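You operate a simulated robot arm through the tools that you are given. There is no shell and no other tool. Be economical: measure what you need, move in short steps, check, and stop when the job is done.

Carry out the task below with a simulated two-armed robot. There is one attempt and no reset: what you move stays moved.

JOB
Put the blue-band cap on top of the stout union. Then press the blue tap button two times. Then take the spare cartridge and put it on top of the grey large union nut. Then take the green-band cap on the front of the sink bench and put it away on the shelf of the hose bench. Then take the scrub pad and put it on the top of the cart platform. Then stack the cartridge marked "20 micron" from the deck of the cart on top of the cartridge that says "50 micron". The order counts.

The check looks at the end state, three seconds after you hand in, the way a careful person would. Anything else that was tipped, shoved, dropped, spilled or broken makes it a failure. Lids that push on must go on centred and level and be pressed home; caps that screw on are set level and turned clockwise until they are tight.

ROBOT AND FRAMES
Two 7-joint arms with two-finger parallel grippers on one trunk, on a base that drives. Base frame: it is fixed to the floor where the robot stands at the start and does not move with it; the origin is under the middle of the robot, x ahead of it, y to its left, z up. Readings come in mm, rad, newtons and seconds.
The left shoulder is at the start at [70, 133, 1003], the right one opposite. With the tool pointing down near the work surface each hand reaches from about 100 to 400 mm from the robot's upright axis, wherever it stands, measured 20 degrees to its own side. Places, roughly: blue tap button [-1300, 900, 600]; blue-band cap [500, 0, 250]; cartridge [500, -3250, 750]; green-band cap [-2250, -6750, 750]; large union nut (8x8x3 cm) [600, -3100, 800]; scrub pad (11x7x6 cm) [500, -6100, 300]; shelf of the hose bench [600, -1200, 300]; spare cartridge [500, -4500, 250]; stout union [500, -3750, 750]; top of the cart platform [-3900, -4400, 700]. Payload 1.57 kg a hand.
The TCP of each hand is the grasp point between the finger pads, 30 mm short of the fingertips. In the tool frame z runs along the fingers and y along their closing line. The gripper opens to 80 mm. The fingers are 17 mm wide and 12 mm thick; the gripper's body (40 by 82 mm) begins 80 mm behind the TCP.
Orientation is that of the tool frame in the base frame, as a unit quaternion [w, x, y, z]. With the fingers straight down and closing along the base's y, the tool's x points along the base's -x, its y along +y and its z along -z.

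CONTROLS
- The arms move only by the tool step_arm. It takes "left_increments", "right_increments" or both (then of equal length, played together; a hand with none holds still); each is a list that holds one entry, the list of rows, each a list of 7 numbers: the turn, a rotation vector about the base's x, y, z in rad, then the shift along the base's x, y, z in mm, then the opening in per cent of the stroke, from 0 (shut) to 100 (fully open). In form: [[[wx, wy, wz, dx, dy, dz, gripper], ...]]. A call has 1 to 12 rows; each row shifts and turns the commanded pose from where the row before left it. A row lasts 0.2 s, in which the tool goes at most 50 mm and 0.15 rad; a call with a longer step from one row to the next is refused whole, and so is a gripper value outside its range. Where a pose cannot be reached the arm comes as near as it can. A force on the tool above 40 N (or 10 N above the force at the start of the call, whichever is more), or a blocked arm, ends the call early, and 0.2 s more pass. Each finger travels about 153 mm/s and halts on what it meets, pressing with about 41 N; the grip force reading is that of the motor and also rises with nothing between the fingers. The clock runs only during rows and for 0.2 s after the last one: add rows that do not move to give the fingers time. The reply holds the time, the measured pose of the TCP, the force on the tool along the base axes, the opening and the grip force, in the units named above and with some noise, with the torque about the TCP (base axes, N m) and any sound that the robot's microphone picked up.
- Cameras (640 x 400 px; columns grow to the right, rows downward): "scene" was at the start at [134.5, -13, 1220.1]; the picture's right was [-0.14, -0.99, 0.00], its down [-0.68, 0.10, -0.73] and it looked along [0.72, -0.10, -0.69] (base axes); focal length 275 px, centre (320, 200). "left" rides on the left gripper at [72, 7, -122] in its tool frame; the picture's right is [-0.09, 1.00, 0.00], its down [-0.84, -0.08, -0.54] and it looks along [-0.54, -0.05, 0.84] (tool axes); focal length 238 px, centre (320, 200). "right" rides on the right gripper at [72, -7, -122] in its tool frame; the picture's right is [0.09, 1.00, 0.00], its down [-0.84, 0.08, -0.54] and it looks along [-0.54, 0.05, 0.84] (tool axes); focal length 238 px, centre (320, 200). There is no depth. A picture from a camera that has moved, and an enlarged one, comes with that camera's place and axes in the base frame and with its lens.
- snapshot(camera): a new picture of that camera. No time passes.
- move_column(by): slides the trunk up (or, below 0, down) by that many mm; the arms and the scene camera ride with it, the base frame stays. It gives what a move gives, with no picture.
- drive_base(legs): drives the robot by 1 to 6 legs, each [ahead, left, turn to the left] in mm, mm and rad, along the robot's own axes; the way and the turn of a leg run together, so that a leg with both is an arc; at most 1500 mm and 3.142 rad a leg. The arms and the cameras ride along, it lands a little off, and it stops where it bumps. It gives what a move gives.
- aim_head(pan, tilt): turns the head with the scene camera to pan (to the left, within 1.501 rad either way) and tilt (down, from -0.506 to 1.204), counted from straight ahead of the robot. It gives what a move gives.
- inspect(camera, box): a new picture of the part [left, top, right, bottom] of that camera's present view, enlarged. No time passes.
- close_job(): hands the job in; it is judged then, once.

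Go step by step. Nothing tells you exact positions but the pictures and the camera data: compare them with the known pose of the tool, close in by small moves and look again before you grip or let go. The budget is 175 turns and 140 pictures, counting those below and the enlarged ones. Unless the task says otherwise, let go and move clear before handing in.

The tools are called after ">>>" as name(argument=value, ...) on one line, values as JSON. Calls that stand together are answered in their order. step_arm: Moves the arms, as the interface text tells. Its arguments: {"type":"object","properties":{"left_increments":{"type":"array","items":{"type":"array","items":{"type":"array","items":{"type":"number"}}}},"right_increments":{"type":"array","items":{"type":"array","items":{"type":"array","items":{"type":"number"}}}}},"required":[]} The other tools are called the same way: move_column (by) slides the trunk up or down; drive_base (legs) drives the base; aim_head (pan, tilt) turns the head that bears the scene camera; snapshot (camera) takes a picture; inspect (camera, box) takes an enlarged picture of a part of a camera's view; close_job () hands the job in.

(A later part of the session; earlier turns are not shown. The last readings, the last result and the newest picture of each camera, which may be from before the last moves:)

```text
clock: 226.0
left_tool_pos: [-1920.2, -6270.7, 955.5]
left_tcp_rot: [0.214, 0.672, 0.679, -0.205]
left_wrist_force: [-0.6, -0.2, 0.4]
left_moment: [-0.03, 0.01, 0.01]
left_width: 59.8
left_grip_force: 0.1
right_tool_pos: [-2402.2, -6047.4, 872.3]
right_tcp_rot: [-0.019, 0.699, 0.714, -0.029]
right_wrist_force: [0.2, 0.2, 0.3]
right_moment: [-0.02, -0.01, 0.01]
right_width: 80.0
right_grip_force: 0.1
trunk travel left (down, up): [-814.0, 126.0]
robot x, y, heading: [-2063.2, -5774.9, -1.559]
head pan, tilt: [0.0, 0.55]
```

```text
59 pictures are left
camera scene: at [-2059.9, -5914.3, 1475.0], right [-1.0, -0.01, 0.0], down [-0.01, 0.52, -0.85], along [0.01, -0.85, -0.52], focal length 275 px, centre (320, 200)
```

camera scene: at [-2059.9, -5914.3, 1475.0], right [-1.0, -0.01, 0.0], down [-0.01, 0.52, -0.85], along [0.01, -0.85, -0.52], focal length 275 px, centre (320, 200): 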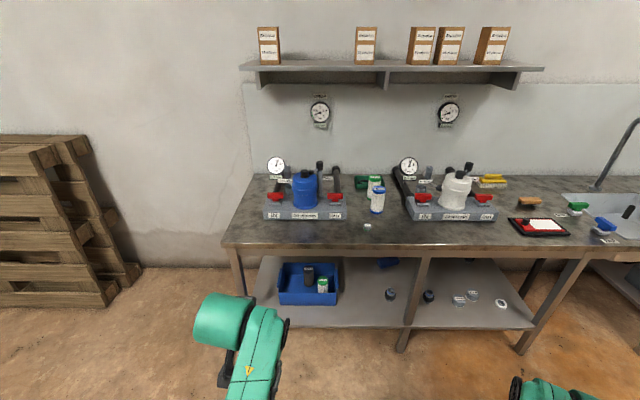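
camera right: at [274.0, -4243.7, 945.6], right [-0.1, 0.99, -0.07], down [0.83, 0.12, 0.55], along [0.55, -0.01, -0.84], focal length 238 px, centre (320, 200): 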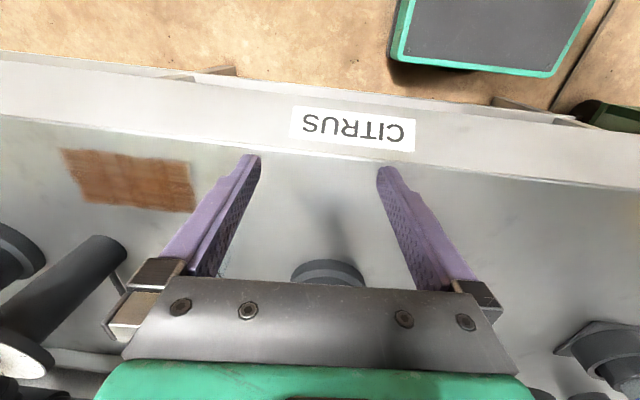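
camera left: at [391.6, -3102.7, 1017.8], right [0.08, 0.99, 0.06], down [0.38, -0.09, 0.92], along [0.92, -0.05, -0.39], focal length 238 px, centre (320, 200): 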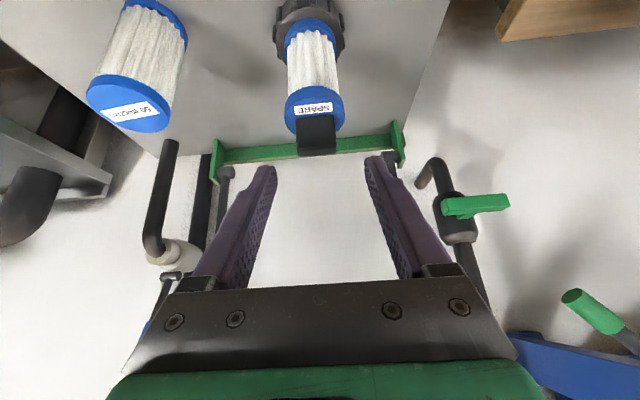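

>>> inspect(camera="scene", box=[260, 150, 460, 260])

>>> inspect(camera="scene", box=[270, 250, 530, 330])

```text
3.20 times, centred on (360, 205) of scene
camera zoom: at [-2059.9, -5914.3, 1475.0], right [-1.0, -0.01, 0.0], down [-0.01, 0.52, -0.85], along [0.01, -0.85, -0.52], focal length 879 px, centre (192, 184)
```

zoom: 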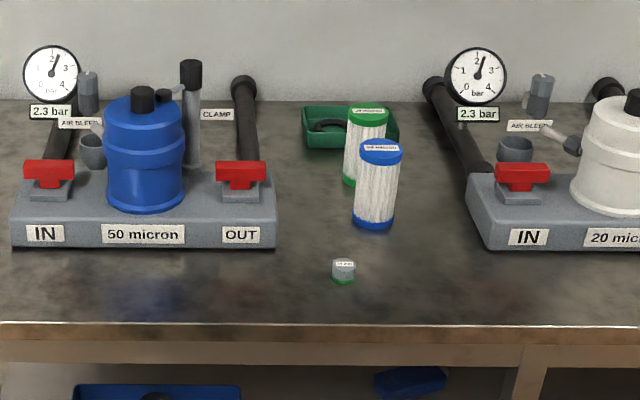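

```text
2.46 times, centred on (400, 290) of scene
camera zoom: at [-2059.9, -5914.3, 1475.0], right [-1.0, -0.01, 0.0], down [-0.01, 0.52, -0.85], along [0.01, -0.85, -0.52], focal length 676 px, centre (123, -22)
```

zoom: 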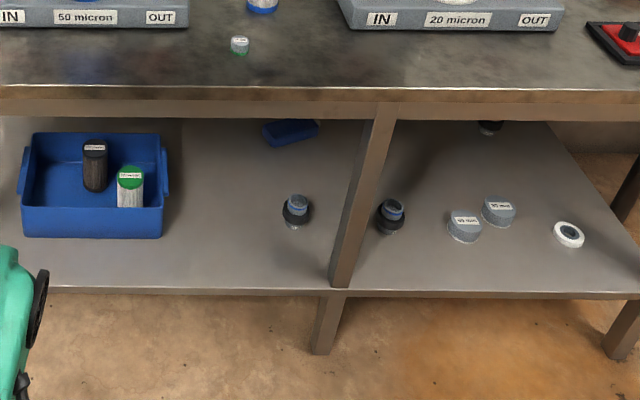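

The green-band cap sits near the bench's front edge at about [-2250, -6845, 765], roughly 29 mm across. I'll move the left hand to it.

>>> drive_base(legs=[[0, 0, -0.012], [0, -328, 0], [440, 0, 0]])

>>> move_column(by=-60)

>>> snapshot(camera="left")

>>> snapshot(camera="scene")

```text
clock: 230.8
left_tool_pos: [-2251.6, -6710.1, 956.2]
left_tcp_rot: [0.213, 0.673, 0.678, -0.205]
left_wrist_force: [0.2, 0.3, -0.4]
left_moment: [0.02, 0.0, 0.03]
left_width: 59.8
left_grip_force: 0.0
right_tool_pos: [-2731.4, -6485.7, 872.4]
right_tcp_rot: [-0.02, 0.7, 0.713, -0.029]
right_wrist_force: [0.8, -1.3, -0.6]
right_moment: [0.01, 0.0, 0.02]
right_width: 80.0
right_grip_force: 0.1
trunk travel left (down, up): [-814.0, 126.0]
robot x, y, heading: [-2396.5, -6212.5, -1.558]
head pan, tilt: [0.0, 0.55]
```

```text
clock: 231.8
left_tool_pos: [-2250.3, -6711.0, 894.1]
left_tcp_rot: [0.213, 0.674, 0.677, -0.205]
left_wrist_force: [-0.9, 0.4, 0.2]
left_moment: [-0.03, 0.01, 0.05]
left_width: 59.9
left_grip_force: 0.1
right_tool_pos: [-2731.4, -6485.8, 811.7]
right_tcp_rot: [-0.021, 0.7, 0.713, -0.028]
right_wrist_force: [0.0, -0.3, 0.0]
right_moment: [0.03, 0.0, 0.01]
right_width: 80.0
right_grip_force: 0.0
trunk travel left (down, up): [-754.0, 186.0]
robot x, y, heading: [-2394.5, -6212.0, -1.559]
head pan, tilt: [0.0, 0.55]
```

```text
56 pictures are left
camera left: at [-2246.9, -6582.9, 956.4], right [1.0, -0.07, 0.06], down [-0.08, -0.39, 0.92], along [-0.04, -0.92, -0.39], focal length 238 px, centre (320, 200)
```

left: 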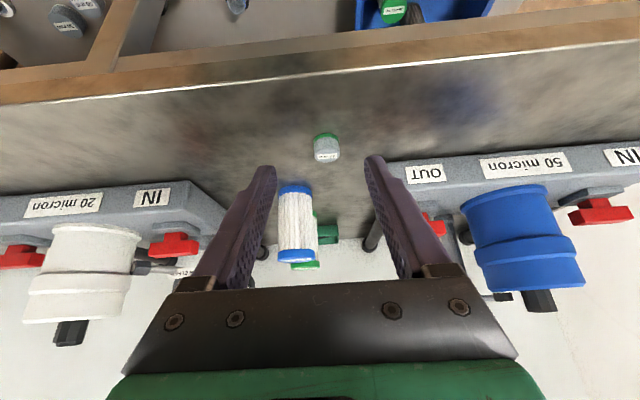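

```text
55 pictures are left
camera scene: at [-2388.3, -6353.6, 1415.0], right [-1.0, -0.01, 0.0], down [-0.01, 0.52, -0.85], along [0.01, -0.85, -0.52], focal length 275 px, centre (320, 200)
```

scene: 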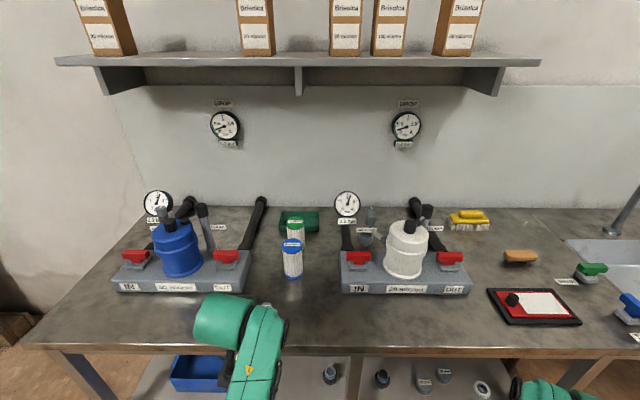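

The bench top seems to be at z≈785–800. I'll move 40 mm closer and lower, and measure again.

>>> step_arm(left_increments=[[[0, 0, 0, 2, -20, -15, 60], [0, 0, 0, 2, -20, -12, 60]]])

>>> inspect(camera="left", box=[250, 60, 400, 200])

```text
clock: 232.4
left_tool_pos: [-2247.5, -6751.2, 868.8]
left_tcp_rot: [0.212, 0.674, 0.677, -0.205]
left_wrist_force: [0.2, -0.1, 0.3]
left_moment: [-0.01, 0.01, -0.03]
left_width: 48.0
left_grip_force: 0.1
right_tool_pos: [-2731.4, -6485.9, 811.7]
right_tcp_rot: [-0.021, 0.701, 0.713, -0.028]
right_wrist_force: [0.0, -0.3, -0.4]
right_moment: [0.02, 0.02, 0.01]
right_width: 80.0
right_grip_force: 0.1
trunk travel left (down, up): [-754.0, 186.0]
robot x, y, heading: [-2389.1, -6215.4, -1.561]
head pan, tilt: [0.0, 0.55]
```

```text
2.86 times, centred on (325, 130) of left
camera zoom: at [-2243.1, -6623.9, 928.8], right [1.0, -0.07, 0.06], down [-0.08, -0.39, 0.92], along [-0.04, -0.92, -0.39], focal length 681 px, centre (306, 400)
```

zoom: 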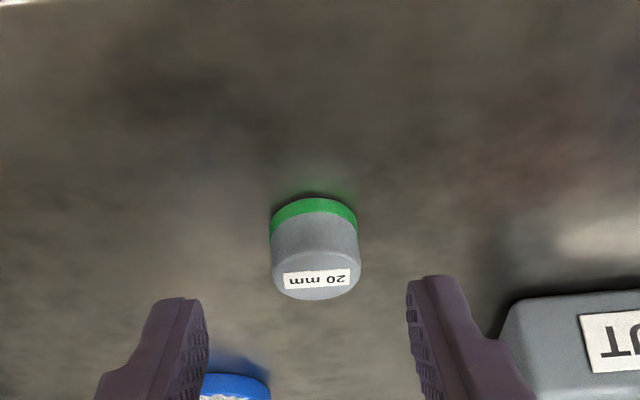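

The cap is at about [-2245, -6807], top z≈811, with the table at z≈790. I'll approach to 15 mm short and check.

>>> step_arm(left_increments=[[[0, 0, 0, 1, -16, -12, 60], [0, 0, 0, 1, -14, -18, 60]]])

>>> inspect(camera="left", box=[250, 80, 400, 220])

```text
clock: 233.0
left_tool_pos: [-2247.4, -6781.8, 837.0]
left_tcp_rot: [0.213, 0.673, 0.678, -0.205]
left_wrist_force: [-0.4, -0.2, 0.0]
left_moment: [0.01, 0.0, 0.02]
left_width: 47.9
left_grip_force: 0.0
right_tool_pos: [-2731.6, -6486.5, 811.4]
right_tcp_rot: [-0.021, 0.7, 0.713, -0.029]
right_wrist_force: [-0.1, 0.0, 0.0]
right_moment: [-0.01, -0.03, 0.02]
right_width: 80.1
right_grip_force: 0.1
trunk travel left (down, up): [-754.0, 186.0]
robot x, y, heading: [-2393.8, -6214.1, -1.566]
head pan, tilt: [0.0, 0.55]
```

```text
2.86 times, centred on (325, 150) of left
camera zoom: at [-2242.0, -6654.3, 898.3], right [1.0, -0.07, 0.06], down [-0.08, -0.39, 0.92], along [-0.04, -0.92, -0.39], focal length 681 px, centre (306, 343)
```

zoom: 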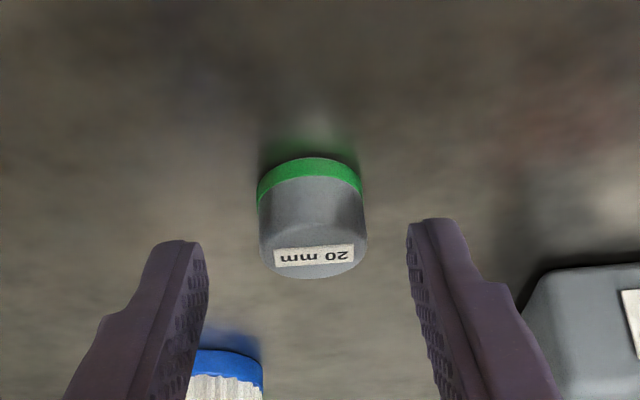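

>>> step_arm(left_increments=[[[0, 0, 0, 1, -2, -6, 60], [0, 0, 0, 0, -3, -6, 60], [0, 0, 0, 0, 0, 0, 30], [0, 0, 0, 0, 0, 0, 10], [0, 0, 0, 0, 0, 0, 10]]])

>>> inspect(camera="left", box=[250, 80, 400, 220])

```text
clock: 234.2
left_tool_pos: [-2244.3, -6786.1, 826.1]
left_tcp_rot: [0.213, 0.673, 0.678, -0.206]
left_wrist_force: [0.1, -0.3, -0.8]
left_moment: [-0.01, 0.02, 0.01]
left_width: 8.0
left_grip_force: 0.0
right_tool_pos: [-2731.6, -6486.3, 812.0]
right_tcp_rot: [-0.02, 0.7, 0.713, -0.029]
right_wrist_force: [-0.2, -0.4, -0.4]
right_moment: [-0.02, 0.03, 0.0]
right_width: 79.8
right_grip_force: 0.1
trunk travel left (down, up): [-754.0, 186.0]
robot x, y, heading: [-2390.4, -6212.5, -1.561]
head pan, tilt: [0.0, 0.55]
```

```text
2.86 times, centred on (325, 150) of left
camera zoom: at [-2240.5, -6658.0, 887.2], right [1.0, -0.07, 0.06], down [-0.08, -0.39, 0.92], along [-0.04, -0.92, -0.39], focal length 681 px, centre (306, 343)
```

zoom: 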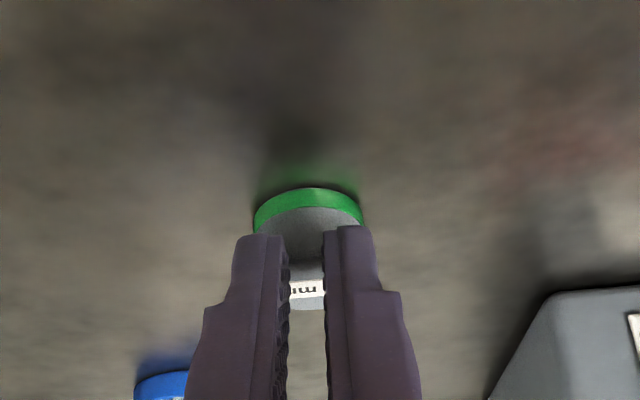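

The fingers closed above or short of the cap without touching it, so it's farther and lower than I reckoned. I'll open, go a bit further forward and down, and look.

>>> step_arm(left_increments=[[[0, 0, 0, 0, 0, 3, 40], [0, 0, 0, 0, 0, 0, 60], [0, 0, 0, 1, -16, -3, 60], [0, 0, 0, 0, 0, -8, 60]]])

>>> inspect(camera="left", box=[250, 80, 400, 220])

```text
clock: 235.2
left_tool_pos: [-2244.2, -6801.9, 817.2]
left_tcp_rot: [0.213, 0.673, 0.678, -0.205]
left_wrist_force: [0.3, -0.5, -1.1]
left_moment: [0.01, 0.01, -0.02]
left_width: 48.1
left_grip_force: 0.1
right_tool_pos: [-2731.3, -6485.8, 811.3]
right_tcp_rot: [-0.02, 0.701, 0.712, -0.03]
right_wrist_force: [0.3, -0.3, -0.1]
right_moment: [0.02, -0.01, 0.01]
right_width: 79.9
right_grip_force: 0.0
trunk travel left (down, up): [-754.0, 186.0]
robot x, y, heading: [-2393.1, -6210.5, -1.558]
head pan, tilt: [0.0, 0.55]
```

```text
2.86 times, centred on (325, 150) of left
camera zoom: at [-2239.3, -6674.6, 878.1], right [1.0, -0.07, 0.06], down [-0.08, -0.39, 0.92], along [-0.04, -0.92, -0.39], focal length 681 px, centre (306, 343)
```

zoom: 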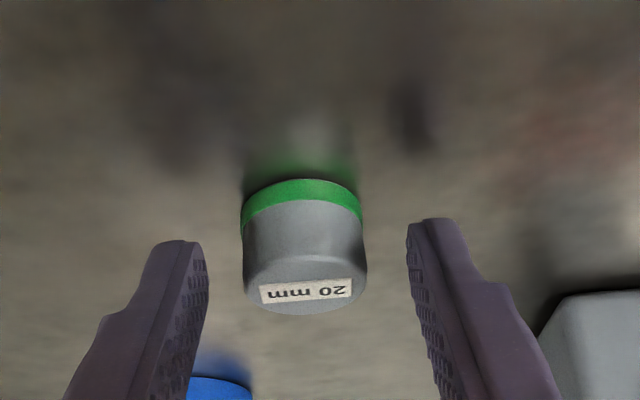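

Now the tips straddle the cap's centre. Closing.

>>> step_arm(left_increments=[[[0, 0, 0, 0, 0, -3, 60], [0, 0, 0, 0, 0, 0, 30], [0, 0, 0, 0, 0, 0, 10], [0, 0, 0, 0, 0, 0, 10]]])

>>> inspect(camera="left", box=[250, 80, 400, 220])

```text
clock: 236.2
left_tool_pos: [-2244.1, -6802.7, 813.0]
left_tcp_rot: [0.213, 0.674, 0.677, -0.206]
left_wrist_force: [-0.2, -0.2, 0.3]
left_moment: [0.02, 0.01, -0.02]
left_width: 28.0
left_grip_force: 38.6
right_tool_pos: [-2732.8, -6486.0, 811.7]
right_tcp_rot: [-0.02, 0.7, 0.713, -0.029]
right_wrist_force: [-0.2, 0.2, -0.3]
right_moment: [-0.03, 0.01, -0.04]
right_width: 79.7
right_grip_force: 0.1
trunk travel left (down, up): [-754.0, 186.0]
robot x, y, heading: [-2395.8, -6216.6, -1.557]
head pan, tilt: [0.0, 0.55]
```

```text
2.86 times, centred on (325, 150) of left
camera zoom: at [-2239.2, -6674.4, 875.4], right [1.0, -0.07, 0.06], down [-0.08, -0.39, 0.92], along [-0.04, -0.92, -0.39], focal length 681 px, centre (306, 343)
```

zoom: 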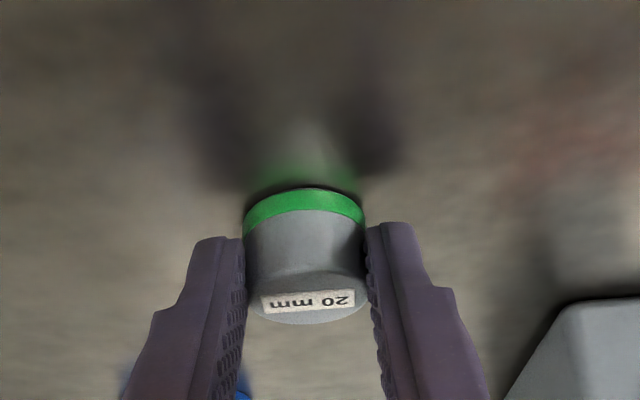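

The cap is gripped at 28 mm. I'll lift it, back away and drive back up the aisle to the hose bench.

>>> move_column(by=80)

>>> inspect(camera="left", box=[250, 80, 400, 220])

>>> drive_base(legs=[[-480, 0, -0.013], [0, 1050, 0], [0, 1050, 0]])

>>> drive_base(legs=[[-1450, 0, 0], [-1450, 0, 0], [-1400, 0, 0]])

```text
clock: 237.3
left_tool_pos: [-2242.5, -6803.4, 892.8]
left_tcp_rot: [0.213, 0.673, 0.678, -0.205]
left_wrist_force: [-0.2, 0.2, -0.2]
left_moment: [-0.02, 0.0, -0.02]
left_width: 27.7
left_grip_force: 38.0
right_tool_pos: [-2731.4, -6486.7, 892.2]
right_tcp_rot: [-0.02, 0.7, 0.713, -0.029]
right_wrist_force: [0.6, -0.8, -1.0]
right_moment: [-0.01, 0.02, -0.02]
right_width: 79.8
right_grip_force: 0.0
trunk travel left (down, up): [-834.0, 106.0]
robot x, y, heading: [-2392.5, -6216.7, -1.562]
head pan, tilt: [0.0, 0.55]
```

```text
2.86 times, centred on (325, 150) of left
camera zoom: at [-2239.2, -6674.5, 955.3], right [1.0, -0.07, 0.06], down [-0.08, -0.39, 0.92], along [-0.04, -0.92, -0.39], focal length 681 px, centre (306, 343)
```

zoom: 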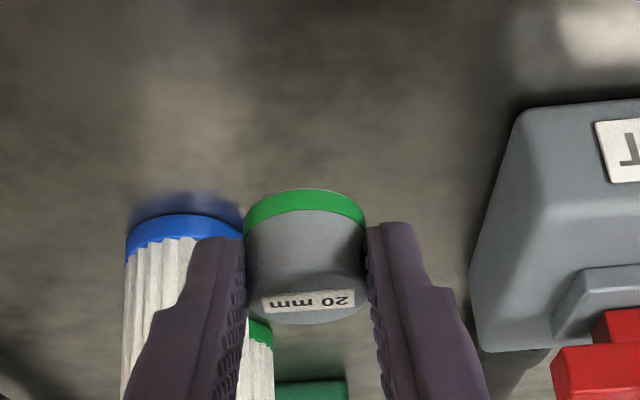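

```text
clock: 250.3
left_tool_pos: [-132.2, -6304.6, 894.3]
left_tcp_rot: [0.213, 0.676, 0.675, -0.205]
left_wrist_force: [0.0, 0.1, -0.2]
left_moment: [0.02, -0.04, -0.03]
left_width: 27.7
left_grip_force: 37.6
right_tool_pos: [-617.3, -5985.6, 891.5]
right_tcp_rot: [-0.02, 0.703, 0.71, -0.028]
right_wrist_force: [-0.7, -0.3, -0.5]
right_moment: [0.02, -0.02, -0.01]
right_width: 80.1
right_grip_force: 0.0
trunk travel left (down, up): [-834.0, 106.0]
robot x, y, heading: [-283.4, -5715.6, -1.569]
head pan, tilt: [0.0, 0.55]
```

```text
clock: 270.9
left_tool_pos: [-165.9, -2000.6, 895.6]
left_tcp_rot: [0.215, 0.665, 0.686, -0.203]
left_wrist_force: [0.9, -0.3, 0.3]
left_moment: [0.0, 0.01, -0.04]
left_width: 27.7
left_grip_force: 37.6
right_tool_pos: [-662.4, -1697.5, 892.1]
right_tcp_rot: [-0.02, 0.691, 0.722, -0.029]
right_wrist_force: [-0.2, 0.2, 0.2]
right_moment: [-0.01, 0.04, 0.01]
right_width: 80.1
right_grip_force: 0.0
trunk travel left (down, up): [-834.0, 106.0]
robot x, y, heading: [-331.7, -1416.2, -1.532]
head pan, tilt: [0.0, 0.55]
```

>>> drive_base(legs=[[0, -170, 0], [0, 0, 1.532]])

>>> move_column(by=-400)

>>> aim_head(pan=0, tilt=0.6)

>>> snapshot(camera="scene")

>>> snapshot(camera="left")

```text
clock: 276.1
left_tool_pos: [94.3, -1285.3, 893.3]
left_tcp_rot: [0.296, 0.008, 0.955, 0.002]
left_wrist_force: [-0.6, 0.6, -0.2]
left_moment: [0.02, -0.02, 0.03]
left_width: 27.5
left_grip_force: 38.4
right_tool_pos: [-232.7, -1767.0, 892.3]
right_tcp_rot: [0.006, 0.003, 0.999, -0.034]
right_wrist_force: [0.1, 0.8, 0.2]
right_moment: [-0.02, -0.02, 0.03]
right_width: 79.9
right_grip_force: 0.0
trunk travel left (down, up): [-834.0, 106.0]
robot x, y, heading: [-497.6, -1422.1, -0.011]
head pan, tilt: [0.0, 0.55]
```

```text
clock: 279.9
left_tool_pos: [94.7, -1285.3, 494.3]
left_tcp_rot: [0.295, 0.008, 0.955, 0.002]
left_wrist_force: [0.2, -0.9, 0.7]
left_moment: [-0.01, -0.01, -0.02]
left_width: 27.5
left_grip_force: 37.6
right_tool_pos: [-232.6, -1768.3, 492.1]
right_tcp_rot: [0.006, 0.003, 0.999, -0.034]
right_wrist_force: [0.4, 1.4, -0.2]
right_moment: [-0.04, -0.01, 0.0]
right_width: 80.2
right_grip_force: 0.1
trunk travel left (down, up): [-434.0, 506.0]
robot x, y, heading: [-498.5, -1422.5, -0.01]
head pan, tilt: [0.0, 0.55]
```

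```text
clock: 280.6
left_tool_pos: [94.4, -1285.3, 493.9]
left_tcp_rot: [0.295, 0.007, 0.955, 0.002]
left_wrist_force: [1.2, -0.2, 0.2]
left_moment: [0.01, -0.02, -0.02]
left_width: 27.6
left_grip_force: 38.2
right_tool_pos: [-232.1, -1767.5, 491.1]
right_tcp_rot: [0.006, 0.001, 0.999, -0.035]
right_wrist_force: [-0.1, 0.6, 0.2]
right_moment: [0.01, 0.02, -0.02]
right_width: 80.2
right_grip_force: 0.1
trunk travel left (down, up): [-434.0, 506.0]
robot x, y, heading: [-498.1, -1423.0, -0.007]
head pan, tilt: [0.0, 0.6]
```

```text
48 pictures are left
camera scene: at [-357.4, -1425.1, 1090.4], right [-0.01, -1.0, 0.0], down [-0.56, 0.01, -0.83], along [0.83, -0.01, -0.56], focal length 275 px, centre (320, 200)
```

scene: 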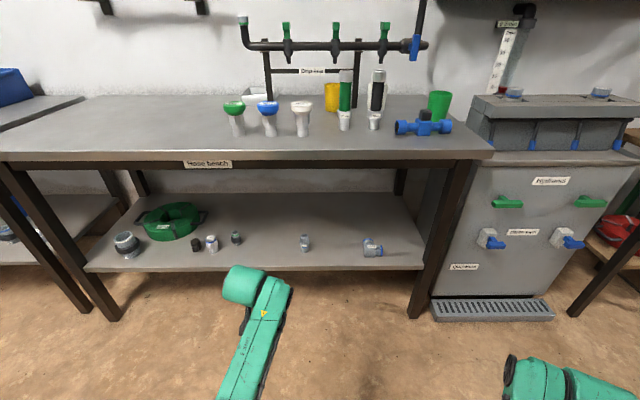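

```text
47 pictures are left
camera left: at [-35.0, -1278.5, 555.4], right [0.09, 0.99, 0.06], down [0.38, -0.09, 0.92], along [0.92, -0.06, -0.39], focal length 238 px, centre (320, 200)
```

left: 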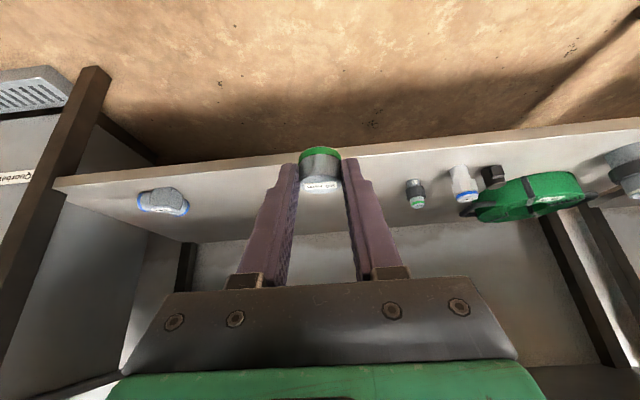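

This is the hose bench, and its shelf has a free gap around y -1233, x 450. I'll move the hand in there and lower toward the shelf.

>>> drive_base(legs=[[0, 52, 0.008], [345, 0, 0]])

>>> move_column(by=-60)

>>> snapshot(camera="left")

>>> aim_head(pan=0.1, tilt=0.8)

>>> snapshot(camera="scene")

```text
clock: 283.3
left_tool_pos: [439.5, -1235.1, 494.5]
left_tcp_rot: [0.295, 0.007, 0.955, 0.002]
left_wrist_force: [-0.1, -0.3, -0.2]
left_moment: [0.02, 0.02, -0.02]
left_width: 27.4
left_grip_force: 38.7
right_tool_pos: [112.9, -1717.0, 491.7]
right_tcp_rot: [0.006, 0.001, 0.999, -0.035]
right_wrist_force: [0.0, 0.7, -0.3]
right_moment: [0.0, 0.02, 0.02]
right_width: 79.9
right_grip_force: 0.0
trunk travel left (down, up): [-434.0, 506.0]
robot x, y, heading: [-153.2, -1371.9, -0.006]
head pan, tilt: [0.0, 0.6]
```

```text
clock: 284.3
left_tool_pos: [437.6, -1234.6, 434.9]
left_tcp_rot: [0.296, 0.007, 0.955, 0.003]
left_wrist_force: [0.8, -0.6, -0.2]
left_moment: [0.01, -0.01, 0.0]
left_width: 27.6
left_grip_force: 38.0
right_tool_pos: [112.3, -1716.6, 432.2]
right_tcp_rot: [0.007, 0.001, 0.999, -0.035]
right_wrist_force: [0.2, 0.4, 0.0]
right_moment: [0.0, 0.04, 0.01]
right_width: 79.9
right_grip_force: 0.1
trunk travel left (down, up): [-374.0, 566.0]
robot x, y, heading: [-155.6, -1376.1, -0.013]
head pan, tilt: [0.0, 0.6]
```

```text
46 pictures are left
camera left: at [308.8, -1227.5, 495.5], right [0.09, 0.99, 0.06], down [0.38, -0.09, 0.92], along [0.92, -0.06, -0.39], focal length 238 px, centre (320, 200)
```

left: 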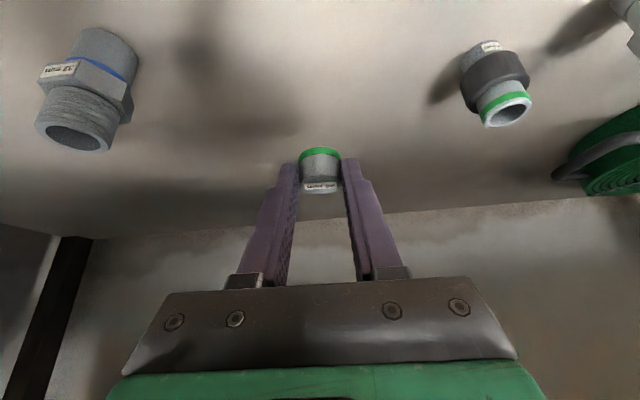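

```text
clock: 285.1
left_tool_pos: [439.0, -1233.8, 433.5]
left_tcp_rot: [0.296, 0.006, 0.955, 0.002]
left_wrist_force: [-0.3, 0.0, 0.1]
left_moment: [0.0, -0.02, 0.0]
left_width: 27.7
left_grip_force: 37.9
right_tool_pos: [112.6, -1716.6, 431.5]
right_tcp_rot: [0.005, 0.001, 0.999, -0.035]
right_wrist_force: [0.7, 0.0, -0.5]
right_moment: [-0.01, 0.01, -0.03]
right_width: 79.9
right_grip_force: 0.0
trunk travel left (down, up): [-374.0, 566.0]
robot x, y, heading: [-155.4, -1370.5, -0.006]
head pan, tilt: [0.099, 0.799]
```

```text
45 pictures are left
camera scene: at [-21.4, -1366.6, 1013.6], right [0.09, -1.0, 0.0], down [-0.71, -0.07, -0.7], along [0.69, 0.06, -0.72], focal length 275 px, centre (320, 200)
```

scene: 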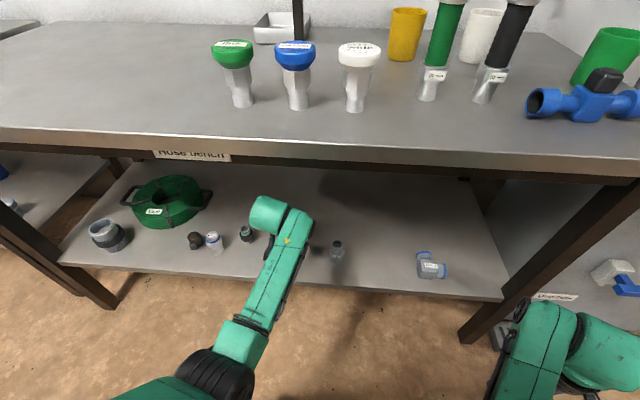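

Clear gap. I'll lower by the trunk and then step down until the cap touches.

>>> move_column(by=-55)

>>> step_arm(left_increments=[[[0, 0, 0, 0, 0, -5, 10], [0, 0, 0, 0, 0, -5, 10], [0, 0, 0, 0, 0, -5, 10]]])

>>> inspect(camera="left", box=[250, 80, 400, 220])

```text
clock: 286.0
left_tool_pos: [439.1, -1235.6, 379.2]
left_tcp_rot: [0.296, 0.007, 0.955, 0.002]
left_wrist_force: [-0.1, 0.1, -0.1]
left_moment: [0.03, 0.0, -0.01]
left_width: 27.6
left_grip_force: 37.9
right_tool_pos: [112.2, -1717.0, 377.3]
right_tcp_rot: [0.006, 0.001, 0.999, -0.035]
right_wrist_force: [0.3, 0.1, -0.5]
right_moment: [0.01, 0.0, 0.0]
right_width: 80.0
right_grip_force: 0.0
trunk travel left (down, up): [-319.0, 621.0]
robot x, y, heading: [-153.7, -1372.5, -0.01]
head pan, tilt: [0.099, 0.799]
```

```text
clock: 286.8
left_tool_pos: [436.9, -1234.7, 363.7]
left_tcp_rot: [0.295, 0.006, 0.955, 0.003]
left_wrist_force: [0.3, -0.6, -0.3]
left_moment: [0.0, -0.02, 0.01]
left_width: 27.7
left_grip_force: 37.9
right_tool_pos: [111.7, -1716.5, 376.6]
right_tcp_rot: [0.005, 0.001, 0.999, -0.035]
right_wrist_force: [-0.3, -0.4, 0.1]
right_moment: [0.03, -0.01, 0.04]
right_width: 80.0
right_grip_force: 0.0
trunk travel left (down, up): [-319.0, 621.0]
robot x, y, heading: [-154.1, -1369.9, -0.008]
head pan, tilt: [0.099, 0.799]
```

```text
2.86 times, centred on (325, 150) of left
camera zoom: at [308.5, -1227.8, 425.8], right [0.09, 0.99, 0.06], down [0.38, -0.09, 0.92], along [0.92, -0.06, -0.39], focal length 681 px, centre (306, 343)
```

zoom: 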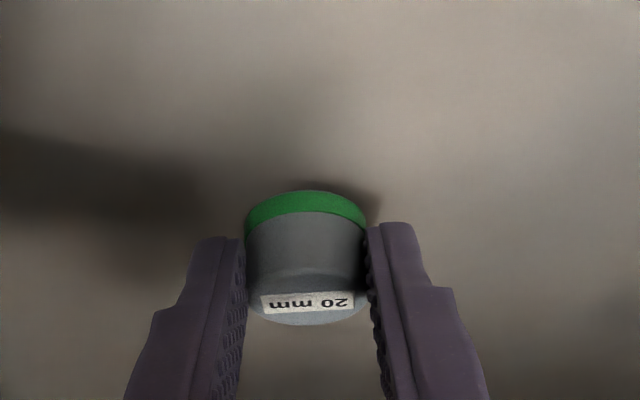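

Its shadow is still slightly detached, so it is a bit above the shelf. Continuing down in small steps.

>>> step_arm(left_increments=[[[0, 0, 0, 0, 0, -4, 10], [0, 0, 0, 0, 0, -4, 10], [0, 0, 0, 0, 0, -4, 10]]])

>>> inspect(camera="left", box=[250, 80, 400, 220])

```text
clock: 287.6
left_tool_pos: [438.1, -1235.4, 358.2]
left_tcp_rot: [0.301, 0.006, 0.954, 0.004]
left_wrist_force: [-2.4, 1.6, 21.4]
left_moment: [-0.14, -0.16, 0.01]
left_width: 27.7
left_grip_force: 37.8
right_tool_pos: [110.8, -1716.6, 376.8]
right_tcp_rot: [0.008, 0.001, 0.999, -0.035]
right_wrist_force: [0.8, -0.2, 0.1]
right_moment: [0.03, -0.01, -0.01]
right_width: 80.0
right_grip_force: 0.1
trunk travel left (down, up): [-319.0, 621.0]
robot x, y, heading: [-155.2, -1373.4, -0.009]
head pan, tilt: [0.099, 0.799]
```

```text
2.86 times, centred on (325, 150) of left
camera zoom: at [308.7, -1228.2, 418.0], right [0.09, 0.99, 0.06], down [0.37, -0.09, 0.92], along [0.92, -0.06, -0.38], focal length 681 px, centre (306, 343)
```

zoom: 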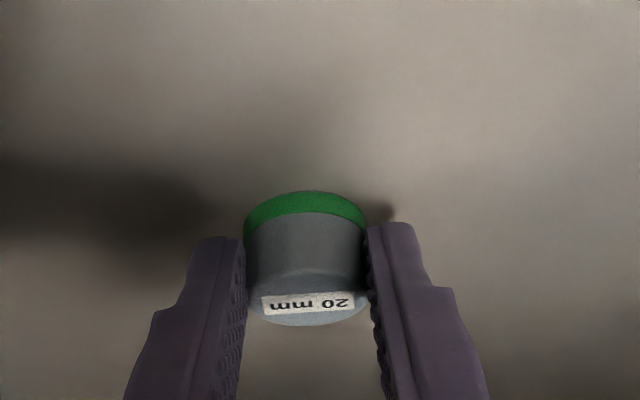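

Contact made. I'll relieve the pressure, open, and retreat.

>>> step_arm(left_increments=[[[0, 0, 0, 0, 0, 4, 10], [0, 0, 0, 0, 0, 0, 60], [0, 0, 0, 0, 0, 0, 60], [0, 0, 0, -10, 0, 15, 60], [0, 0, 0, -14, 0, 21, 60], [0, 0, 0, -14, 0, 21, 60]]])

>>> snapshot(camera="left")

```text
clock: 289.0
left_tool_pos: [399.7, -1235.6, 415.9]
left_tcp_rot: [0.295, 0.006, 0.956, 0.003]
left_wrist_force: [0.6, -0.2, 0.1]
left_moment: [-0.02, 0.04, -0.03]
left_width: 48.0
left_grip_force: 0.1
right_tool_pos: [111.6, -1716.9, 377.2]
right_tcp_rot: [0.006, 0.001, 0.999, -0.035]
right_wrist_force: [-0.7, -0.7, 0.8]
right_moment: [-0.02, 0.0, 0.0]
right_width: 80.1
right_grip_force: 0.2
trunk travel left (down, up): [-319.0, 621.0]
robot x, y, heading: [-154.7, -1374.6, -0.008]
head pan, tilt: [0.099, 0.799]
```

```text
42 pictures are left
camera left: at [270.8, -1228.4, 476.1], right [0.09, 0.99, 0.06], down [0.38, -0.09, 0.92], along [0.92, -0.06, -0.39], focal length 238 px, centre (320, 200)
```

left: 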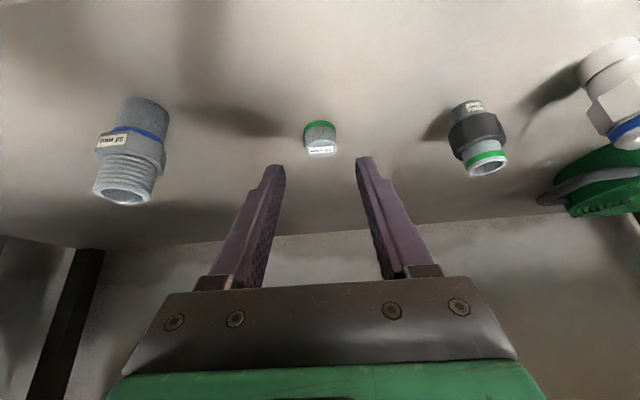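

The cap stands upright on the shelf. Next the scrub pad at the far end of the filter bench: I'll back out and drive there.

>>> drive_base(legs=[[-270, 0, 0.008], [0, -1500, 0], [0, -1500, 0], [0, -1500, 0]])

>>> aim_head(pan=-0.2, tilt=0.55)

>>> snapshot(camera="scene")

```text
clock: 312.0
left_tool_pos: [302.5, -5672.6, 414.1]
left_tcp_rot: [0.295, -0.03, 0.955, 0.014]
left_wrist_force: [0.2, 0.3, -0.6]
left_moment: [0.03, -0.01, -0.04]
left_width: 48.0
left_grip_force: 0.0
right_tool_pos: [51.2, -6175.0, 377.5]
right_tcp_rot: [0.006, -0.037, 0.999, -0.035]
right_wrist_force: [-0.7, 0.5, -1.0]
right_moment: [0.0, 0.01, 0.0]
right_width: 79.8
right_grip_force: 0.2
trunk travel left (down, up): [-319.0, 621.0]
robot x, y, heading: [-242.3, -5851.4, 0.067]
head pan, tilt: [0.099, 0.799]
```

```text
clock: 312.8
left_tool_pos: [302.1, -5673.2, 414.5]
left_tcp_rot: [0.295, -0.03, 0.955, 0.014]
left_wrist_force: [0.0, -1.0, -0.4]
left_moment: [0.02, 0.0, -0.02]
left_width: 48.2
left_grip_force: 0.1
right_tool_pos: [51.7, -6175.4, 377.2]
right_tcp_rot: [0.006, -0.036, 0.999, -0.035]
right_wrist_force: [-0.6, 0.1, 0.6]
right_moment: [0.02, -0.02, -0.03]
right_width: 79.9
right_grip_force: 0.1
trunk travel left (down, up): [-319.0, 621.0]
robot x, y, heading: [-238.3, -5852.3, 0.071]
head pan, tilt: [-0.201, 0.55]
```

```text
41 pictures are left
camera scene: at [-99.2, -5861.5, 979.9], right [-0.13, -0.99, 0.0], down [-0.52, 0.07, -0.85], along [0.84, -0.11, -0.52], focal length 275 px, centre (320, 200)
```

scene: 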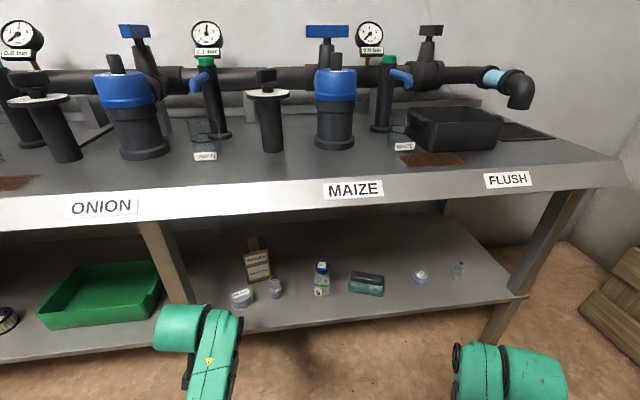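

>>> inspect(camera="scene", box=[300, 240, 440, 320])

```text
4.57 times, centred on (370, 280) of scene
camera zoom: at [-99.2, -5861.5, 979.9], right [-0.13, -0.99, 0.0], down [-0.52, 0.07, -0.85], along [0.84, -0.11, -0.52], focal length 1256 px, centre (91, -166)
```

zoom: 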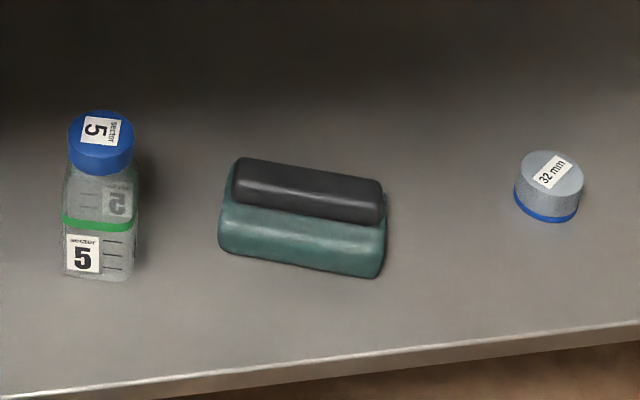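

The scrub pad lies at about [460, -6080] with its handle bar rotated about 23° from the y axis. I must close across the bar, so I'll bring the left hand vertical and yaw it about 63°, testing in free space.

>>> drive_base(legs=[[-60, 0, 0], [0, 0, -0.07]])

>>> step_arm(left_increments=[[[0, 0.14, 0, -20, 0, 0, 100], [0, 0.14, 0, -20, 0, 0, 100], [0, 0.14, 0, -20, 0, 0, 100], [0, 0.14, 0, -20, 0, 0, 100], [0, 0.02, 0.12, -5, 0, 0, 100], [0, 0, 0.14, 0, 0, 0, 100], [0, 0, 0.14, 0, 0, 0, 100], [0, 0, 0.14, 0, 0, 0, 100], [0, 0, 0.14, 0, 0, 0, 100], [0, 0, 0.14, 0, 0, 0, 100], [0, 0, 0.14, 0, 0, 0, 100], [0, 0, 0.14, 0, 0, 0, 100]]])

>>> aim_head(pan=0.3, tilt=0.75)

>>> snapshot(camera="scene")

```text
clock: 314.2
left_tool_pos: [254.4, -5717.3, 414.1]
left_tcp_rot: [0.295, 0.003, 0.955, 0.003]
left_wrist_force: [0.4, 1.2, 1.2]
left_moment: [0.0, -0.01, 0.05]
left_width: 47.8
left_grip_force: 0.1
right_tool_pos: [-32.0, -6198.8, 377.1]
right_tcp_rot: [0.005, -0.002, 0.999, -0.035]
right_wrist_force: [-1.1, -0.1, -0.3]
right_moment: [-0.02, 0.01, 0.01]
right_width: 80.0
right_grip_force: 0.0
trunk travel left (down, up): [-319.0, 621.0]
robot x, y, heading: [-299.9, -5857.0, -0.003]
head pan, tilt: [-0.201, 0.55]
```

```text
clock: 316.1
left_tool_pos: [171.4, -5647.7, 412.6]
left_tcp_rot: [0.028, -0.296, 0.952, 0.07]
left_wrist_force: [0.0, 0.1, -0.4]
left_moment: [0.0, 0.0, 0.0]
left_width: 80.2
left_grip_force: 0.0
right_tool_pos: [-31.5, -6198.5, 377.0]
right_tcp_rot: [0.005, -0.002, 0.999, -0.034]
right_wrist_force: [-0.6, 0.0, -0.1]
right_moment: [0.01, 0.0, 0.01]
right_width: 79.9
right_grip_force: 0.0
trunk travel left (down, up): [-319.0, 621.0]
robot x, y, heading: [-297.1, -5853.7, -0.002]
head pan, tilt: [-0.201, 0.55]
stopped in row 9 (left hand): the arm was blocked; the commanded pose is now the measured one
```

```text
clock: 317.0
left_tool_pos: [170.8, -5648.6, 413.0]
left_tcp_rot: [0.028, -0.297, 0.952, 0.07]
left_wrist_force: [-0.4, -0.1, 0.6]
left_moment: [0.02, -0.02, -0.04]
left_width: 79.7
left_grip_force: 0.0
right_tool_pos: [-30.9, -6198.5, 377.0]
right_tcp_rot: [0.006, -0.002, 0.999, -0.035]
right_wrist_force: [-0.5, 0.2, -0.1]
right_moment: [0.03, 0.02, 0.0]
right_width: 80.1
right_grip_force: 0.0
trunk travel left (down, up): [-319.0, 621.0]
robot x, y, heading: [-295.5, -5854.1, -0.001]
head pan, tilt: [0.3, 0.75]
```

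```text
39 pictures are left
camera scene: at [-168.1, -5832.9, 962.6], right [0.29, -0.96, 0.0], down [-0.65, -0.2, -0.73], along [0.7, 0.21, -0.68], focal length 275 px, centre (320, 200)
```

scene: 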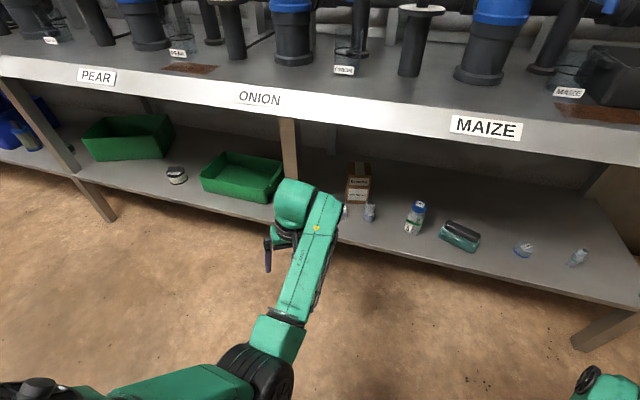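

Yaw is limited to +0.6 in that direction. I'll go the other way, to about -1.97 rad, which gives the same closing line.

>>> step_arm(left_increments=[[[-0.074, 0.0135, -0.1, 10, -30, 0, 100], [-0.074, 0.0135, -0.1, 10, -30, 0, 100], [0, 0, -0.14, 0, 0, 0, 100], [0, 0, -0.14, 0, 0, 0, 100], [0, 0, -0.14, 0, 0, 0, 100], [0, 0, -0.14, 0, 0, 0, 100], [0, 0, -0.14, 0, 0, 0, 100], [0, 0, -0.14, 0, 0, 0, 100], [0, 0, -0.14, 0, 0, 0, 100], [0, 0, -0.14, 0, 0, 0, 100], [0, 0, -0.14, 0, 0, 0, 100], [0, 0, -0.14, 0, 0, 0, 100]]])

>>> step_arm(left_increments=[[[0, 0, -0.14, 0, 0, 0, 100], [0, 0, -0.14, 0, 0, 0, 100], [0, 0, -0.14, 0, 0, 0, 100], [0, 0, -0.14, 0, 0, 0, 100], [0, 0, -0.14, 0, 0, 0, 100], [0, 0, -0.14, 0, 0, 0, 100], [0, 0, -0.13, 0, 0, 0, 100]]])

>>> snapshot(camera="scene")

```text
clock: 319.6
left_tool_pos: [190.8, -5708.4, 411.3]
left_tcp_rot: [-0.001, 0.48, 0.877, 0.001]
left_wrist_force: [0.4, 0.7, 0.1]
left_moment: [-0.01, -0.01, 0.02]
left_width: 80.0
left_grip_force: 0.0
right_tool_pos: [-32.3, -6199.4, 376.7]
right_tcp_rot: [0.006, -0.001, 0.999, -0.036]
right_wrist_force: [0.6, 0.0, 0.2]
right_moment: [-0.01, -0.03, 0.0]
right_width: 79.9
right_grip_force: 0.1
trunk travel left (down, up): [-319.0, 621.0]
robot x, y, heading: [-296.9, -5856.7, -0.004]
head pan, tilt: [0.3, 0.75]
```

```text
clock: 321.2
left_tool_pos: [191.2, -5707.4, 412.0]
left_tcp_rot: [0.0, 0.833, 0.553, 0.001]
left_wrist_force: [0.3, -0.1, 1.0]
left_moment: [0.0, 0.0, -0.01]
left_width: 80.2
left_grip_force: 0.0
right_tool_pos: [-31.7, -6199.2, 377.5]
right_tcp_rot: [0.005, -0.001, 0.999, -0.035]
right_wrist_force: [0.4, 0.0, -0.2]
right_moment: [0.0, -0.02, 0.0]
right_width: 80.2
right_grip_force: 0.0
trunk travel left (down, up): [-319.0, 621.0]
robot x, y, heading: [-302.5, -5856.8, -0.006]
head pan, tilt: [0.3, 0.75]
```

```text
38 pictures are left
camera scene: at [-168.2, -5832.8, 962.5], right [0.29, -0.96, 0.0], down [-0.65, -0.2, -0.73], along [0.7, 0.21, -0.68], focal length 275 px, centre (320, 200)
```

scene: 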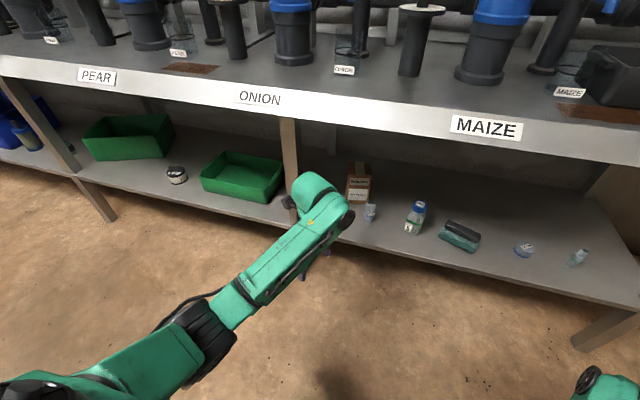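

The hand is vertical with the right yaw and a low elbow, so it fits under the bench. I'll raise slightly to clear the bottle and drive to the pad.

>>> move_column(by=50)

>>> drive_base(legs=[[0, -372, 0.004], [235, 0, 0]])

>>> snapshot(camera="left")

>>> snapshot(camera="scene")

```text
clock: 322.1
left_tool_pos: [190.6, -5707.4, 462.0]
left_tcp_rot: [0.001, 0.833, 0.554, 0.001]
left_wrist_force: [0.0, 0.1, -0.1]
left_moment: [-0.04, 0.01, 0.01]
left_width: 79.6
left_grip_force: 0.1
right_tool_pos: [-32.2, -6200.1, 426.7]
right_tcp_rot: [0.006, -0.002, 0.999, -0.035]
right_wrist_force: [-0.2, 0.1, 0.1]
right_moment: [-0.05, 0.01, -0.01]
right_width: 79.9
right_grip_force: 0.2
trunk travel left (down, up): [-369.0, 571.0]
robot x, y, heading: [-299.4, -5851.9, -0.002]
head pan, tilt: [0.3, 0.75]
```

```text
clock: 325.8
left_tool_pos: [425.1, -6078.2, 462.8]
left_tcp_rot: [0.0, 0.833, 0.553, 0.002]
left_wrist_force: [-0.5, -0.6, -0.3]
left_moment: [-0.02, 0.04, 0.0]
left_width: 80.3
left_grip_force: 0.0
right_tool_pos: [201.4, -6568.1, 427.4]
right_tcp_rot: [0.005, 0.0, 0.999, -0.035]
right_wrist_force: [-0.5, -0.1, 0.2]
right_moment: [-0.01, -0.01, -0.04]
right_width: 80.0
right_grip_force: 0.2
trunk travel left (down, up): [-369.0, 571.0]
robot x, y, heading: [-65.4, -6222.5, -0.009]
head pan, tilt: [0.3, 0.75]
```

```text
37 pictures are left
camera left: at [458.7, -6015.1, 585.4], right [0.88, -0.47, 0.0], down [-0.4, -0.74, 0.54], along [-0.25, -0.48, -0.84], focal length 238 px, centre (320, 200)
```

left: 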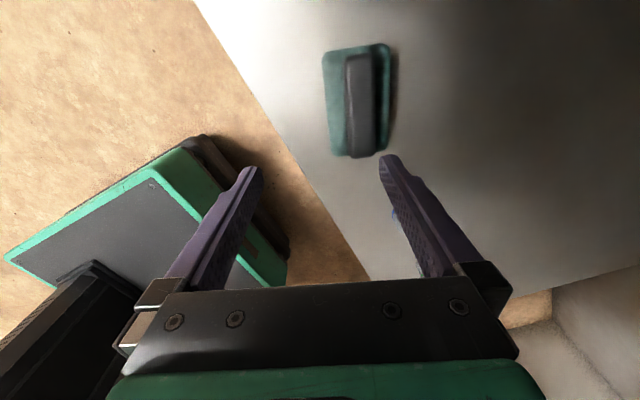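

```text
36 pictures are left
camera scene: at [66.7, -6201.7, 1012.5], right [0.29, -0.96, 0.0], down [-0.65, -0.2, -0.73], along [0.7, 0.21, -0.68], focal length 275 px, centre (320, 200)
```

scene: 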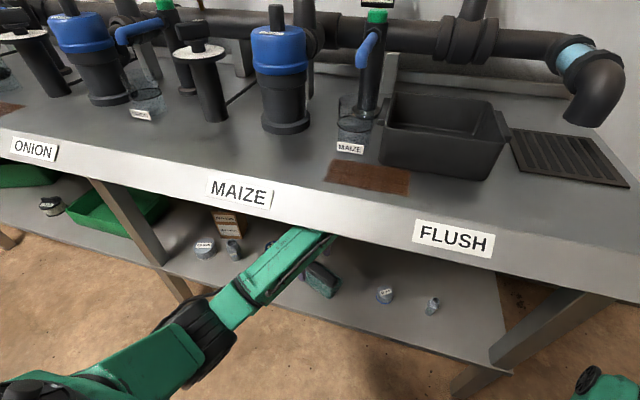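

The pad handle's centre is about [469, -6076], aligned with the hand. I'll drive 44 mm ahead and lower halfway, then check.

>>> drive_base(legs=[[44, 2, 0.008]])

>>> move_column(by=-55)

>>> snapshot(camera="left")

```text
clock: 326.7
left_tool_pos: [470.1, -6072.4, 462.4]
left_tcp_rot: [0.001, 0.831, 0.556, 0.001]
left_wrist_force: [0.1, -0.6, 0.4]
left_moment: [-0.03, 0.01, 0.01]
left_width: 80.0
left_grip_force: 0.1
right_tool_pos: [247.9, -6564.1, 426.4]
right_tcp_rot: [0.005, -0.004, 0.999, -0.036]
right_wrist_force: [0.2, -0.2, -0.1]
right_moment: [-0.01, 0.0, -0.03]
right_width: 79.5
right_grip_force: 0.0
trunk travel left (down, up): [-369.0, 571.0]
robot x, y, heading: [-22.5, -6221.0, 0.002]
head pan, tilt: [0.3, 0.75]
```

```text
clock: 327.7
left_tool_pos: [468.0, -6072.4, 407.0]
left_tcp_rot: [0.0, 0.831, 0.556, 0.002]
left_wrist_force: [-0.2, -0.7, -0.2]
left_moment: [0.0, 0.01, -0.03]
left_width: 80.1
left_grip_force: 0.1
right_tool_pos: [248.5, -6563.7, 371.7]
right_tcp_rot: [0.006, -0.003, 0.999, -0.035]
right_wrist_force: [0.0, -0.2, 0.3]
right_moment: [0.01, -0.01, -0.02]
right_width: 80.0
right_grip_force: 0.0
trunk travel left (down, up): [-314.0, 626.0]
robot x, y, heading: [-23.4, -6223.7, 0.003]
head pan, tilt: [0.3, 0.75]
```

```text
35 pictures are left
camera left: at [500.9, -6009.0, 530.7], right [0.89, -0.46, 0.0], down [-0.39, -0.74, 0.54], along [-0.25, -0.48, -0.84], focal length 238 px, centre (320, 200)
```

left: 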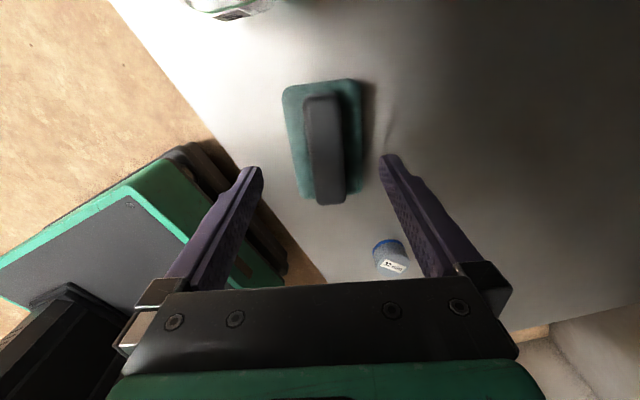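

>>> step_arm(left_increments=[[[0, 0, 0, 4, -1, -18, 85], [0, 0, 0, 0, 0, -18, 85]]])

>>> snapshot(camera="left")

```text
clock: 328.3
left_tool_pos: [472.3, -6071.0, 370.7]
left_tcp_rot: [0.001, 0.831, 0.557, 0.002]
left_wrist_force: [-0.4, 1.2, 0.1]
left_moment: [0.0, -0.02, 0.01]
left_width: 67.8
left_grip_force: 0.0
right_tool_pos: [247.8, -6563.5, 372.2]
right_tcp_rot: [0.006, -0.003, 0.999, -0.036]
right_wrist_force: [0.2, 1.0, -0.4]
right_moment: [0.01, 0.0, 0.02]
right_width: 79.9
right_grip_force: 0.0
trunk travel left (down, up): [-314.0, 626.0]
robot x, y, heading: [-20.8, -6221.9, 0.0]
head pan, tilt: [0.3, 0.75]
```

```text
34 pictures are left
camera left: at [504.7, -6009.2, 494.3], right [0.89, -0.47, 0.0], down [-0.39, -0.74, 0.54], along [-0.25, -0.48, -0.84], focal length 238 px, centre (320, 200)
```

left: 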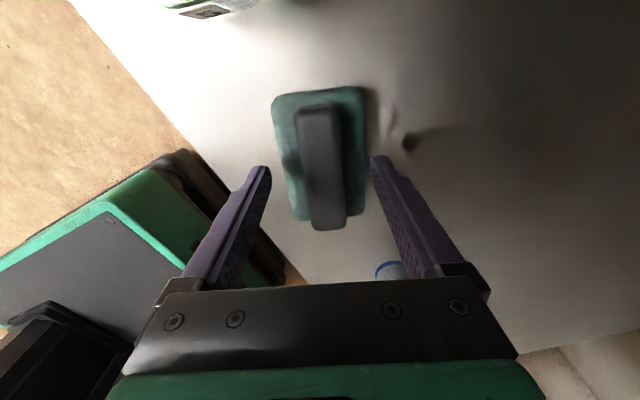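

The handle is centred between the fingers. I'll lower 12 mm more and close.

>>> step_arm(left_increments=[[[0, 0, 0, 0, 0, -12, 85], [0, 0, 0, 0, 0, 0, 50], [0, 0, 0, 0, 0, 0, 10], [0, 0, 0, 0, 0, 0, 10]]])

>>> snapshot(camera="left")

```text
clock: 329.3
left_tool_pos: [472.7, -6073.4, 359.3]
left_tcp_rot: [0.0, 0.831, 0.556, 0.001]
left_wrist_force: [-0.4, -0.2, 0.6]
left_moment: [-0.02, 0.05, 0.04]
left_width: 29.1
left_grip_force: 39.1
right_tool_pos: [247.6, -6563.6, 372.6]
right_tcp_rot: [0.005, -0.003, 0.999, -0.035]
right_wrist_force: [-0.1, -0.4, 0.0]
right_moment: [-0.02, 0.0, -0.02]
right_width: 79.8
right_grip_force: 0.1
trunk travel left (down, up): [-314.0, 626.0]
robot x, y, heading: [-20.8, -6223.9, 0.0]
head pan, tilt: [0.3, 0.75]
```

```text
33 pictures are left
camera left: at [505.3, -6009.7, 482.7], right [0.89, -0.46, 0.0], down [-0.39, -0.74, 0.54], along [-0.25, -0.48, -0.84], focal length 238 px, centre (320, 200)
```

left: 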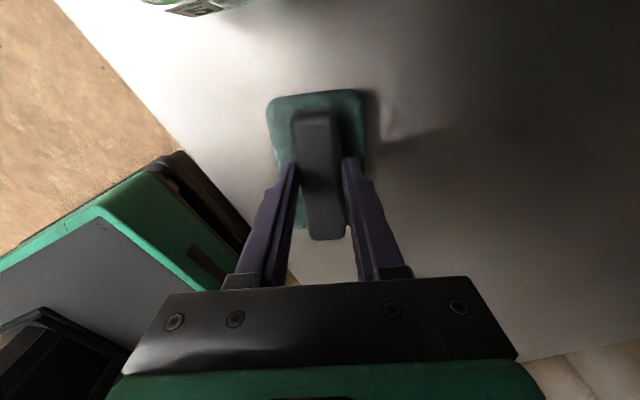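

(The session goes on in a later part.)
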